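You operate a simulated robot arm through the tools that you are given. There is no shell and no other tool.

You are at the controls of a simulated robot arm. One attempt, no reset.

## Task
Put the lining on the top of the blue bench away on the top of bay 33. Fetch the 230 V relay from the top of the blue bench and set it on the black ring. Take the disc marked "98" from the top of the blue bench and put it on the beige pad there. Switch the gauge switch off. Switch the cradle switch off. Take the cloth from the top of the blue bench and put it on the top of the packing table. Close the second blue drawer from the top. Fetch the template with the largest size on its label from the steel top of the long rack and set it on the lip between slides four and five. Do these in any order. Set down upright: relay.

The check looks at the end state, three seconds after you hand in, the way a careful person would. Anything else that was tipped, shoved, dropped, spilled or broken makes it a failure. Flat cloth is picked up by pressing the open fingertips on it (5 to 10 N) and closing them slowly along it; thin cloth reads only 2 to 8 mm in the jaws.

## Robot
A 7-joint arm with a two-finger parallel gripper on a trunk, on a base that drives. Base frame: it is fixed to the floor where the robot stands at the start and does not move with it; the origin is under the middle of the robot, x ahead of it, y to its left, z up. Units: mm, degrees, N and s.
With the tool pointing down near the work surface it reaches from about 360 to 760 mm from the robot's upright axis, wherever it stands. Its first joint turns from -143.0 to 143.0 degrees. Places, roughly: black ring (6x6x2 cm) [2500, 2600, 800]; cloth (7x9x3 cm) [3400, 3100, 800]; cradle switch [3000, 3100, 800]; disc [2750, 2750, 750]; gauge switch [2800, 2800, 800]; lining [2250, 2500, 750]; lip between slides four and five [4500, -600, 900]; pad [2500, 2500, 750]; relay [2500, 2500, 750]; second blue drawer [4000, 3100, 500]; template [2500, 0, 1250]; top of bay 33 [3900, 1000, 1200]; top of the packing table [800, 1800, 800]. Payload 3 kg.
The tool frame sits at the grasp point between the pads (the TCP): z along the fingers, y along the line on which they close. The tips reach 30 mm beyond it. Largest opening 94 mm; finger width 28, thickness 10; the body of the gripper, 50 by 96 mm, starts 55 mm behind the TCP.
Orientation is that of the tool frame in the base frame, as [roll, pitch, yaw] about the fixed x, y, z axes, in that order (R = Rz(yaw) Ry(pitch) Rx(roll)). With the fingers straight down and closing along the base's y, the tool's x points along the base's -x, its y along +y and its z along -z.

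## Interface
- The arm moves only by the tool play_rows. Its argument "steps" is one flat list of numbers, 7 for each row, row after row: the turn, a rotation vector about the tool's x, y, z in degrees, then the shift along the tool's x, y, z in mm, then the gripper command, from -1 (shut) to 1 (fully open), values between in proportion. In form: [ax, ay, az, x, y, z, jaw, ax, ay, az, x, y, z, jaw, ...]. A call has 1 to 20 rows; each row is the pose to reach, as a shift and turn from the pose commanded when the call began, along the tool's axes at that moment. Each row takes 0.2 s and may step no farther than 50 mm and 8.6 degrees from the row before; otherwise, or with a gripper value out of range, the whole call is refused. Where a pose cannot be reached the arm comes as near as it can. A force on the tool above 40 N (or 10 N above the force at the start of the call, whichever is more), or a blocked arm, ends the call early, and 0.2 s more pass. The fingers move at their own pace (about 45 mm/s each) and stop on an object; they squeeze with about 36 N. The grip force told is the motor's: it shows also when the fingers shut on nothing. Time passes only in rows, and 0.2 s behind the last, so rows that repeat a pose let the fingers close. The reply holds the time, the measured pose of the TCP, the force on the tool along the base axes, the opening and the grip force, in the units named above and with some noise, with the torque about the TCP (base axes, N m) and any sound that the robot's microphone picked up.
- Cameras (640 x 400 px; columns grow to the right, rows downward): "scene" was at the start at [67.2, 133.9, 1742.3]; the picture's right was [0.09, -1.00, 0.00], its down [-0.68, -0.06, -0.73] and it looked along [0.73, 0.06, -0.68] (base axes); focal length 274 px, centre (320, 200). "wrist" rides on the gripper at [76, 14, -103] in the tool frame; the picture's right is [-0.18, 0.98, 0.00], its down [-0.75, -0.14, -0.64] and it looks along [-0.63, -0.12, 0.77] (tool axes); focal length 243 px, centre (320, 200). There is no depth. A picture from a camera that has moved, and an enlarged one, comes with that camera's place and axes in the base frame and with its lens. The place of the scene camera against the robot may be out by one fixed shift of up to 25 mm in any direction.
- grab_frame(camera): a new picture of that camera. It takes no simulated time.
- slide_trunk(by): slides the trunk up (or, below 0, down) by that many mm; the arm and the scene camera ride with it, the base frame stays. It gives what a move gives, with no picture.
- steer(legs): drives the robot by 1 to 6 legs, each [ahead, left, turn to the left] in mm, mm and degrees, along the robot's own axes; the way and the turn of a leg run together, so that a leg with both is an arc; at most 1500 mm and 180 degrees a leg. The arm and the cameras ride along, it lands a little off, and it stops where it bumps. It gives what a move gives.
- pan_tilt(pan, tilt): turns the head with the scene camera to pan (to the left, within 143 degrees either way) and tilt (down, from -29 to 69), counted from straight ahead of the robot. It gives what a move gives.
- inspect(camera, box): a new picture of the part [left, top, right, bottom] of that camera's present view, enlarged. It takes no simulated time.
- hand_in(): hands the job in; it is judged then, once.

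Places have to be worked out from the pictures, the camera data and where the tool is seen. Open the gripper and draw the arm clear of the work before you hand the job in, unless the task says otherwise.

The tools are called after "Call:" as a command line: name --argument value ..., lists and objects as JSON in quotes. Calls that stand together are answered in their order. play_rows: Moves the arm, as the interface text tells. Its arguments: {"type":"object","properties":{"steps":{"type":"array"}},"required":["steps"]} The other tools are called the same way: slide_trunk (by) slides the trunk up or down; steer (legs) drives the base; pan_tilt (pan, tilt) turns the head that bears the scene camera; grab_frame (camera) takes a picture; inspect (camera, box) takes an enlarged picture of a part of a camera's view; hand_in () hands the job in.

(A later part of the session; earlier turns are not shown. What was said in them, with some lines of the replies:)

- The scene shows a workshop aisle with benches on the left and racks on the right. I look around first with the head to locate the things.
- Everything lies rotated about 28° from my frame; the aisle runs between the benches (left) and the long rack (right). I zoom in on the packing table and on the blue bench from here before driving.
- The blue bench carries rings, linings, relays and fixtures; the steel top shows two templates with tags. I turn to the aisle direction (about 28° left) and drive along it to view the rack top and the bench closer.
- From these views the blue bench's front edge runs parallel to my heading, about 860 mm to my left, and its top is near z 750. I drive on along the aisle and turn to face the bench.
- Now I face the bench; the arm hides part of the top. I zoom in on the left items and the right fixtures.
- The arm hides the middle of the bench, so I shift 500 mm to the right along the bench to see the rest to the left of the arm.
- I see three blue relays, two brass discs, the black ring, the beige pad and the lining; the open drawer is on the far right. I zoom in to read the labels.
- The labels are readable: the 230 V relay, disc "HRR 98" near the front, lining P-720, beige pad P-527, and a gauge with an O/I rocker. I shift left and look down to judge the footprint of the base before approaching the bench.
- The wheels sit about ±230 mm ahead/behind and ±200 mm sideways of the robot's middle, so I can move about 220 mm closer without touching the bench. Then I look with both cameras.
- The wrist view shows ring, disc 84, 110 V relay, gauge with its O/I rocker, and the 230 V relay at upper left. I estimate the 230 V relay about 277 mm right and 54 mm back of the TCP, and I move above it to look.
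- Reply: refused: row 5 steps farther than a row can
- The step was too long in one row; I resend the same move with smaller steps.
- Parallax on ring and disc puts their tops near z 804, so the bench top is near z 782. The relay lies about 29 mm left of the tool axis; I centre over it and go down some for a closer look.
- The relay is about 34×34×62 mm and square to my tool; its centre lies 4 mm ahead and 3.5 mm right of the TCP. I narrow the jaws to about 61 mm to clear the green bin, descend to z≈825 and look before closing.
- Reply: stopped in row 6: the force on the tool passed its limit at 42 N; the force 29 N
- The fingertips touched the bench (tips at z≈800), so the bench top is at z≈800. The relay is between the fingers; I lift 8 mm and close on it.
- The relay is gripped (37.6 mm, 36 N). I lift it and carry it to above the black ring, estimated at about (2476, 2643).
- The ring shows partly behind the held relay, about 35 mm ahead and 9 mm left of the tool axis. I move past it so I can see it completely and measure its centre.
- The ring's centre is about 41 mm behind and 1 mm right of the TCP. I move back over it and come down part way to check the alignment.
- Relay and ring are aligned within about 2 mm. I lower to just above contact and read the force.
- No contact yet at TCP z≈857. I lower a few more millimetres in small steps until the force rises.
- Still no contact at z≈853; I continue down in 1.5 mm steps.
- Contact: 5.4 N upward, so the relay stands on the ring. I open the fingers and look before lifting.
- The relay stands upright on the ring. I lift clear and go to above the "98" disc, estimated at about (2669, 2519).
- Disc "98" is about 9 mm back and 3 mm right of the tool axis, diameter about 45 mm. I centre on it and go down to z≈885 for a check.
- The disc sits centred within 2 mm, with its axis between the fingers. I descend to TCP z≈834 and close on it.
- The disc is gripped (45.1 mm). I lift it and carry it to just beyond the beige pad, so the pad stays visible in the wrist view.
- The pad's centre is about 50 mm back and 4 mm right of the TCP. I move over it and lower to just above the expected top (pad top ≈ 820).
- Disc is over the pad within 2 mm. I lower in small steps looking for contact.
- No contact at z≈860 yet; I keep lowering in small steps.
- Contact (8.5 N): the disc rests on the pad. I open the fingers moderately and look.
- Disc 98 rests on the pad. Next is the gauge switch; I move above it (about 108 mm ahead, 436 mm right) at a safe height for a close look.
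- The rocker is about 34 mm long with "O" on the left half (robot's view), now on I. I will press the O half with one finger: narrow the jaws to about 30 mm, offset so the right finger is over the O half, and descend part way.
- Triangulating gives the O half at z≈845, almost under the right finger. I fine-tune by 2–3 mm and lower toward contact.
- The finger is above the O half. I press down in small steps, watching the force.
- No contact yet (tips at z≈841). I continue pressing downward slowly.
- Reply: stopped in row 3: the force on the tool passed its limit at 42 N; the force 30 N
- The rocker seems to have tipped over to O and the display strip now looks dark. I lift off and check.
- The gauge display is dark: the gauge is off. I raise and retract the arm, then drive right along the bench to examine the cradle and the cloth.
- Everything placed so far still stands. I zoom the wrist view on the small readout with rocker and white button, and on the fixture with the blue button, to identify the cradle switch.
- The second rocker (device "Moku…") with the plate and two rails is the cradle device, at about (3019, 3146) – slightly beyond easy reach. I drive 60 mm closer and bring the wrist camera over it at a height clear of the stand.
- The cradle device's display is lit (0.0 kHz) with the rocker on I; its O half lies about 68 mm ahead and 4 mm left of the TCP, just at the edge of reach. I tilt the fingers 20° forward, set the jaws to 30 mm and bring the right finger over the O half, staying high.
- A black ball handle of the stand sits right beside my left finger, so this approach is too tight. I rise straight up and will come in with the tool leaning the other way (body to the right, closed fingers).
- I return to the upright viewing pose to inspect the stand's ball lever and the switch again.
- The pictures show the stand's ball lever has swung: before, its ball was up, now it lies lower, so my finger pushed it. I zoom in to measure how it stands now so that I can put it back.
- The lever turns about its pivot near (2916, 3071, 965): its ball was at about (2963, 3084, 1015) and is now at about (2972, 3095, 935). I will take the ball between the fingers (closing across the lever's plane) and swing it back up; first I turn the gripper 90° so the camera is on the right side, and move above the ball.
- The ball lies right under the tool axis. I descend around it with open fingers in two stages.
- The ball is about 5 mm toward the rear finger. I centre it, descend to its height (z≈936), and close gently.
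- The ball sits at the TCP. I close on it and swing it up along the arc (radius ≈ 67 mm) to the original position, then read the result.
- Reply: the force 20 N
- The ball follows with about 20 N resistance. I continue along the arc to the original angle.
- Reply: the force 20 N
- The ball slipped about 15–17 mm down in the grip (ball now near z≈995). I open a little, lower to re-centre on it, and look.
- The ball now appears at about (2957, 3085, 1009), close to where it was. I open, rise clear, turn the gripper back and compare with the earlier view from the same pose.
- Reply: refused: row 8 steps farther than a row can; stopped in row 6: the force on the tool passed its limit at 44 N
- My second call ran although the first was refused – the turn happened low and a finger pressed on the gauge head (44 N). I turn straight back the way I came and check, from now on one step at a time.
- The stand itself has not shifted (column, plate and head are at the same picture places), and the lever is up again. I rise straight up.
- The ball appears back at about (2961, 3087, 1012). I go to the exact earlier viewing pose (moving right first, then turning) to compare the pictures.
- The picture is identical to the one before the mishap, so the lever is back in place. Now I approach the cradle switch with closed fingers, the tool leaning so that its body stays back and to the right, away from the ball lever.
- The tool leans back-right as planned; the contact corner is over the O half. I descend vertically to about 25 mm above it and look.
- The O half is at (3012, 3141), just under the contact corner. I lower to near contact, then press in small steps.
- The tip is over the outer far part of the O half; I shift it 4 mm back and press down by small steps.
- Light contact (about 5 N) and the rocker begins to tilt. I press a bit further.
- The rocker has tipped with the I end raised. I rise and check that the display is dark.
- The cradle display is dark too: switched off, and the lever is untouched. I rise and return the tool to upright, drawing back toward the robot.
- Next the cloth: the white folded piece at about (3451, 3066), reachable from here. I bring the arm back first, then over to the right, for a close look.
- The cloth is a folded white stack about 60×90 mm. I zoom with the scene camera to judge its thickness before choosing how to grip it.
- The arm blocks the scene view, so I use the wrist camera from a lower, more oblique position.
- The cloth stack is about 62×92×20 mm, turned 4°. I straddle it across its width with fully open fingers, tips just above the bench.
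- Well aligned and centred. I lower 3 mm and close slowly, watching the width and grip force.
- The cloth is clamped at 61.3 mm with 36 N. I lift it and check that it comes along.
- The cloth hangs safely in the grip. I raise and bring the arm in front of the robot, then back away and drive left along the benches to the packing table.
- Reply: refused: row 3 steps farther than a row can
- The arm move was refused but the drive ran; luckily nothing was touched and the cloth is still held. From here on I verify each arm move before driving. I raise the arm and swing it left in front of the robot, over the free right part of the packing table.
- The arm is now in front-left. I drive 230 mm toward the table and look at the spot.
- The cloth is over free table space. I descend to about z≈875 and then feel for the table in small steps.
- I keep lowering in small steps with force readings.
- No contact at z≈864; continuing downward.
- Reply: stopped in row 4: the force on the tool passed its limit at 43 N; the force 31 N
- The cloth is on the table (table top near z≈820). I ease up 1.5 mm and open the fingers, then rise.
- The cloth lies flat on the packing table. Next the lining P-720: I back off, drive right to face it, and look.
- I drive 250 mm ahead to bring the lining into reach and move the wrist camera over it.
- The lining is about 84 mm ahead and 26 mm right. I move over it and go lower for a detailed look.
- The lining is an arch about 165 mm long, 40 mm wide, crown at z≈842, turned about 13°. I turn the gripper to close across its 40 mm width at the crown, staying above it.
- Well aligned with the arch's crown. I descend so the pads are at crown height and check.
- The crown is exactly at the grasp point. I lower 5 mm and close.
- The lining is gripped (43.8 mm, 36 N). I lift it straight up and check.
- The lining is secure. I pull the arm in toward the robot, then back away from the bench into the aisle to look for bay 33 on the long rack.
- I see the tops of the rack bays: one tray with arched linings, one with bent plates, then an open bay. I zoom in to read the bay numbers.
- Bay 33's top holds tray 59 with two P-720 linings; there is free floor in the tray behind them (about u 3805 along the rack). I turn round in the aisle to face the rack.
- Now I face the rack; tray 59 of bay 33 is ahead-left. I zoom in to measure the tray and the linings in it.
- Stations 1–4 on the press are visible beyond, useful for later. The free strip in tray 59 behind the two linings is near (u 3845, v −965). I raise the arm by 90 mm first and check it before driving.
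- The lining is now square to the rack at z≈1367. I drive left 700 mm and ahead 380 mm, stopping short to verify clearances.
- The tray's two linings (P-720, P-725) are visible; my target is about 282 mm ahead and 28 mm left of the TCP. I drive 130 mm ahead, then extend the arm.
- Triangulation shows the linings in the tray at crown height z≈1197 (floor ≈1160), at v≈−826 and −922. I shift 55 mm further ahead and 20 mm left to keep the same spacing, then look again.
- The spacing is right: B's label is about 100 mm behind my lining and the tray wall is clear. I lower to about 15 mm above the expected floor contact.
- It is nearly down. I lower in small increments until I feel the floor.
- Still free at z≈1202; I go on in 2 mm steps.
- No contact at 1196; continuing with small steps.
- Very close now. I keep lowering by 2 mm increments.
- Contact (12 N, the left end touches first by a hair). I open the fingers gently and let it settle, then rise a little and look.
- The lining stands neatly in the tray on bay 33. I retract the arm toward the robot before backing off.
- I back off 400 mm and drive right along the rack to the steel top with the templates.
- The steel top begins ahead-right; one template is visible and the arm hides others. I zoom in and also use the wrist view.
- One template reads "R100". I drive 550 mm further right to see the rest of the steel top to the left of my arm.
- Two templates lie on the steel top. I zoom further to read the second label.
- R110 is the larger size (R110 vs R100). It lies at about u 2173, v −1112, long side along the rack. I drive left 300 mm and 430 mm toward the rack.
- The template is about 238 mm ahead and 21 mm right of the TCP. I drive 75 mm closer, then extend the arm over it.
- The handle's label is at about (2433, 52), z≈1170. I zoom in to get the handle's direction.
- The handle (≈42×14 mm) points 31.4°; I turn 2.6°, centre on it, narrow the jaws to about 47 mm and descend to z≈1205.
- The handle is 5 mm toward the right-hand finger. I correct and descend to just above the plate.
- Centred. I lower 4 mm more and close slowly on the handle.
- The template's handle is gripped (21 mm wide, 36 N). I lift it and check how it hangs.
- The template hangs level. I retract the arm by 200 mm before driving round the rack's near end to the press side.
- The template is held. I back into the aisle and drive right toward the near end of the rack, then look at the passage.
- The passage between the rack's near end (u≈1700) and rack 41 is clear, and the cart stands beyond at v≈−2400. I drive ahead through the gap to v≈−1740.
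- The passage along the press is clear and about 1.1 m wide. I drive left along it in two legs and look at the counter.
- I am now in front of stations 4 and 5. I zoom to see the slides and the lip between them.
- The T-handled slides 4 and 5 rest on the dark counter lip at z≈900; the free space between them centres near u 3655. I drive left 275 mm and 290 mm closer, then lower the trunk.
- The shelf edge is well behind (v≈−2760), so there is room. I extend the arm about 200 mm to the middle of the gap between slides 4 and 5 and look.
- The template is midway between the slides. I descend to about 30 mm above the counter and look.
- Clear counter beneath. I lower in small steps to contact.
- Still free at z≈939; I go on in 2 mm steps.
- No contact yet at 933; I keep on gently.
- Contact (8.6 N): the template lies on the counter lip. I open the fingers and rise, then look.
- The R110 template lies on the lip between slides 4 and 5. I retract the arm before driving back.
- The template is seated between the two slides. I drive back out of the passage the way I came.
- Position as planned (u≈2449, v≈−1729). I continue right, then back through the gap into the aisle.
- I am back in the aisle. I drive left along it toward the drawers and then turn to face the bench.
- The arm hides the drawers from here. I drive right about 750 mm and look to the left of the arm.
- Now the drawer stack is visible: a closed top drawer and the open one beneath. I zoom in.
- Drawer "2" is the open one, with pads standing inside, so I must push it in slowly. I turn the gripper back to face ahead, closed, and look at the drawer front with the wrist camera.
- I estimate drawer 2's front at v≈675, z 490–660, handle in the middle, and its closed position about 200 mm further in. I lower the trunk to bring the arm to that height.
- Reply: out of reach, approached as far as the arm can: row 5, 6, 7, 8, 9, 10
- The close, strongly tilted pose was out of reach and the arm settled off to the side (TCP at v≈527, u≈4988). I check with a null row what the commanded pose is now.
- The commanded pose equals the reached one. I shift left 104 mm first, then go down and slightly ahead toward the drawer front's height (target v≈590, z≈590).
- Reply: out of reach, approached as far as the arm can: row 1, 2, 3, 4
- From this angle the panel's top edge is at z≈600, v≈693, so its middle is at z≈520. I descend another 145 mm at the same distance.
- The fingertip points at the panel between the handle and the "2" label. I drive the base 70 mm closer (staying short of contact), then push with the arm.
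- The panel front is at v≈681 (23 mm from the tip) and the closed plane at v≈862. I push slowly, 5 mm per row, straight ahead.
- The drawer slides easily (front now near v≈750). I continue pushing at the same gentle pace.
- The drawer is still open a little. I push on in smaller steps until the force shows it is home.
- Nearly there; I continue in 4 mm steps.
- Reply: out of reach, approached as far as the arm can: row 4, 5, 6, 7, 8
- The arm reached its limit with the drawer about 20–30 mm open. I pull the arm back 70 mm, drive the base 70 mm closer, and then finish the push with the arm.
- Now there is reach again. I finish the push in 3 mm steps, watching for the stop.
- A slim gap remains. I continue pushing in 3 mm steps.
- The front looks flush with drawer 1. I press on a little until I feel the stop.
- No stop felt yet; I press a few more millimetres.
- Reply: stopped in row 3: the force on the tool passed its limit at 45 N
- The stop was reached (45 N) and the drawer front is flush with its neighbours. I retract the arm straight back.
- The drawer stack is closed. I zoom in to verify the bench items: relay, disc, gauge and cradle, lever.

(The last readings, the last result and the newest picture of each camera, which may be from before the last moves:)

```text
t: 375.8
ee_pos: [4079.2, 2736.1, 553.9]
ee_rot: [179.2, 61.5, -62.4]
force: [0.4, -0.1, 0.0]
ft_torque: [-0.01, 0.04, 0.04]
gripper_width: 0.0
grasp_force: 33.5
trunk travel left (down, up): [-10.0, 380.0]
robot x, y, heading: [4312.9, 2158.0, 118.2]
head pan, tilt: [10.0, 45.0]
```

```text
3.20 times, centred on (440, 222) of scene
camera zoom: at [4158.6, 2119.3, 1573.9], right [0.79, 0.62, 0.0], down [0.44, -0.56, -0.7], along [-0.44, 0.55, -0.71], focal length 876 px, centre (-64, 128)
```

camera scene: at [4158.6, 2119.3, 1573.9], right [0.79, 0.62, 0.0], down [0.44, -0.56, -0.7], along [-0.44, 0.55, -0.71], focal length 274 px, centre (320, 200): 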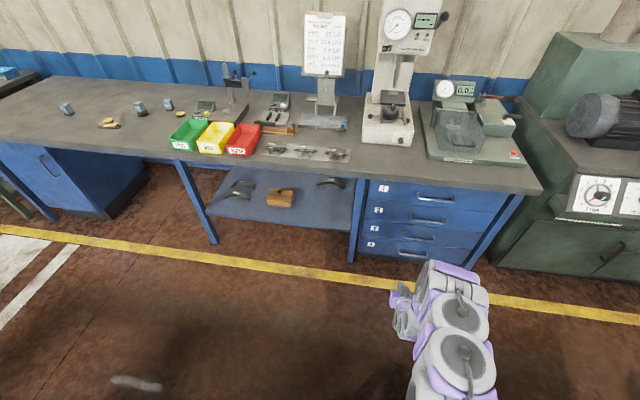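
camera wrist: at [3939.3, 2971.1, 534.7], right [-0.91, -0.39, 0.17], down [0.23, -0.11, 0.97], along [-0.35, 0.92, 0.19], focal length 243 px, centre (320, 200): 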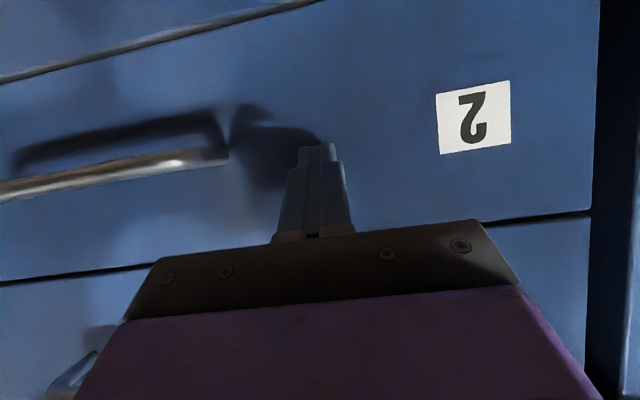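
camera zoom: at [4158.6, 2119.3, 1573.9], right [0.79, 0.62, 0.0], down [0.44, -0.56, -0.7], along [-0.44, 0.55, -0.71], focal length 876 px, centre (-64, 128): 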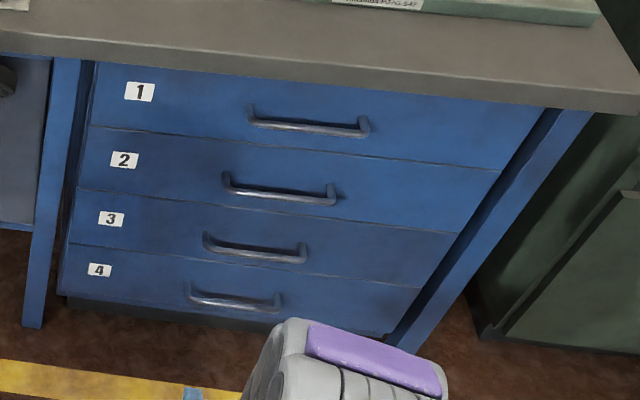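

Everything checks out: relay upright on the ring, disc 98 on the pad, both displays dark, lever up, drawers flush. I open the gripper and lift the arm clear.

Call:
play_rows --steps '[0, 0, 0, -9, 0, -18, 0, 0, 0, 0, -27, 0, -30, 1, 0, 0, 0, -45, 0, -42, 1, 0, 0, 0, -63, 0, -54, 1, 0, 0, 0, -80, 0, -66, 1, 0, 0, 0, -80, 0, -66, 1]'

Call:
pan_tilt --pan 70 --tilt 25

Call:
grab_frame --camera "scene"

Call:
pan_tilt --pan 140 --tilt 25

Call:
grab_frame --camera "scene"

```text
t: 377.2
ee_pos: [4089.2, 2719.8, 655.6]
ee_rot: [179.1, 61.7, -62.4]
force: [0.2, 0.1, -0.2]
ft_torque: [0.02, -0.02, -0.01]
gripper_width: 94.1
grasp_force: 0.1
trunk travel left (down, up): [-10.0, 380.0]
robot x, y, heading: [4308.3, 2161.4, 118.4]
head pan, tilt: [10.0, 45.0]
```

```text
t: 378.5
ee_pos: [4087.3, 2719.3, 655.7]
ee_rot: [179.2, 61.7, -62.5]
force: [-0.2, 0.4, 0.7]
ft_torque: [0.0, 0.0, 0.0]
gripper_width: 94.2
grasp_force: 0.1
trunk travel left (down, up): [-10.0, 380.0]
robot x, y, heading: [4308.7, 2161.7, 118.5]
head pan, tilt: [70.0, 25.0]
```

```text
taken
camera scene: at [4117.8, 2042.2, 1604.7], right [-0.14, 0.99, 0.0], down [0.42, 0.06, -0.91], along [-0.9, -0.13, -0.42], focal length 274 px, centre (320, 200)
```

scene: 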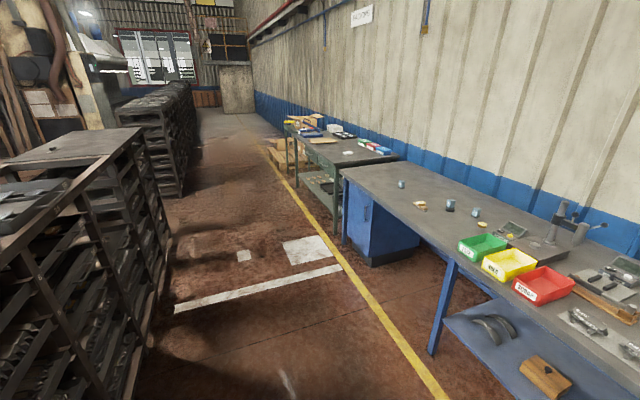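

```text
t: 379.9
ee_pos: [4089.6, 2720.0, 655.8]
ee_rot: [179.2, 61.6, -62.4]
force: [-0.4, -0.8, -0.1]
ft_torque: [0.0, 0.01, -0.01]
gripper_width: 93.8
grasp_force: 0.0
trunk travel left (down, up): [-10.0, 380.0]
robot x, y, heading: [4309.5, 2162.6, 118.2]
head pan, tilt: [140.0, 25.0]
```

```text
taken
camera scene: at [4190.3, 1965.1, 1605.0], right [-0.98, 0.2, 0.0], down [0.09, 0.41, -0.91], along [-0.18, -0.89, -0.42], focal length 274 px, centre (320, 200)
```

scene: 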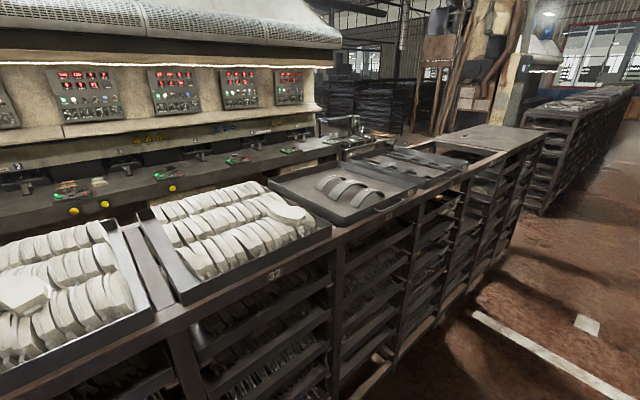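

The cloth shows on the packing table and the linings in tray 59; one last zoom on bay 33 to be sure nothing tipped.

Call:
inspect --camera "scene" --box '[260, 140, 420, 240]'

```text
4.00 times, centred on (340, 190) of scene
camera zoom: at [4190.3, 1965.1, 1605.0], right [-0.98, 0.2, 0.0], down [0.09, 0.41, -0.91], along [-0.18, -0.89, -0.42], focal length 1095 px, centre (240, 240)
```

zoom: 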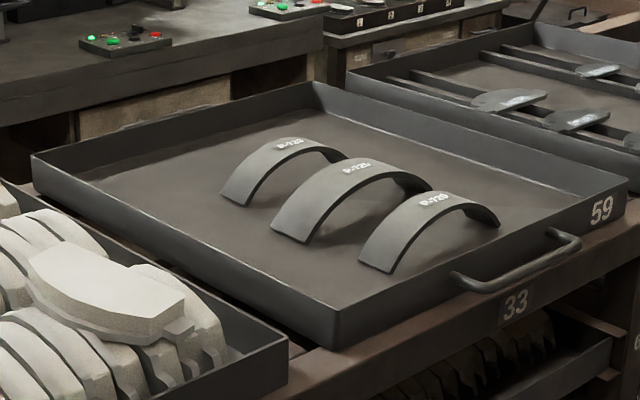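

All three linings stand in tray 59 on bay 33, every other item is in place, the gripper is open and the arm is clear. I hand the job in.

Call:
hand_in

```text
The job is handed in.
```

I did all eight jobs and handed in, with the gripper open and the arm clear. Along the way I knocked a lever on the bench. I put it back as well as I could judge from the pictures, but the check could still count it.

| Job | End state |
|---|---|
| Lining P-720 | Standing in tray 59 on top of bay 33, beside the two linings already there |
| 230 V relay | Upright on the black ring |
| Disc "98" | On the beige pad |
| Gauge switch | Off, display dark |
| Cradle switch | Off, display dark |
| Cloth | Lying flat on the clear right-hand part of the packing table |
| Second blue drawer | Pushed in until it stopped, flush with the drawers above and below |
| Template | R110 (the other one was R100) lying on the press counter between slides four and five |

- **Lever on the gauge stand:** while reaching for the cradle switch, my finger swung the stand's ball lever down. I gripped the ball and swung it back up. The picture from the same camera position then looked the same as before.
- **Finger against the gauge head:** during that repair, a turn ran at the wrong height and a finger pressed on the gauge head with about 44 N. The stand did not appear to move in the pictures.
- **"Lip" between the slides:** I took this to be the flat counter between the two slide handles, which is close to the position you gave.

I zoomed in on the bench, the drawers and the bay 33 tray before handing in, and nothing there had tipped or shifted. I last saw the template close up just after placing it. The cloth showed only from across the room in the final look.
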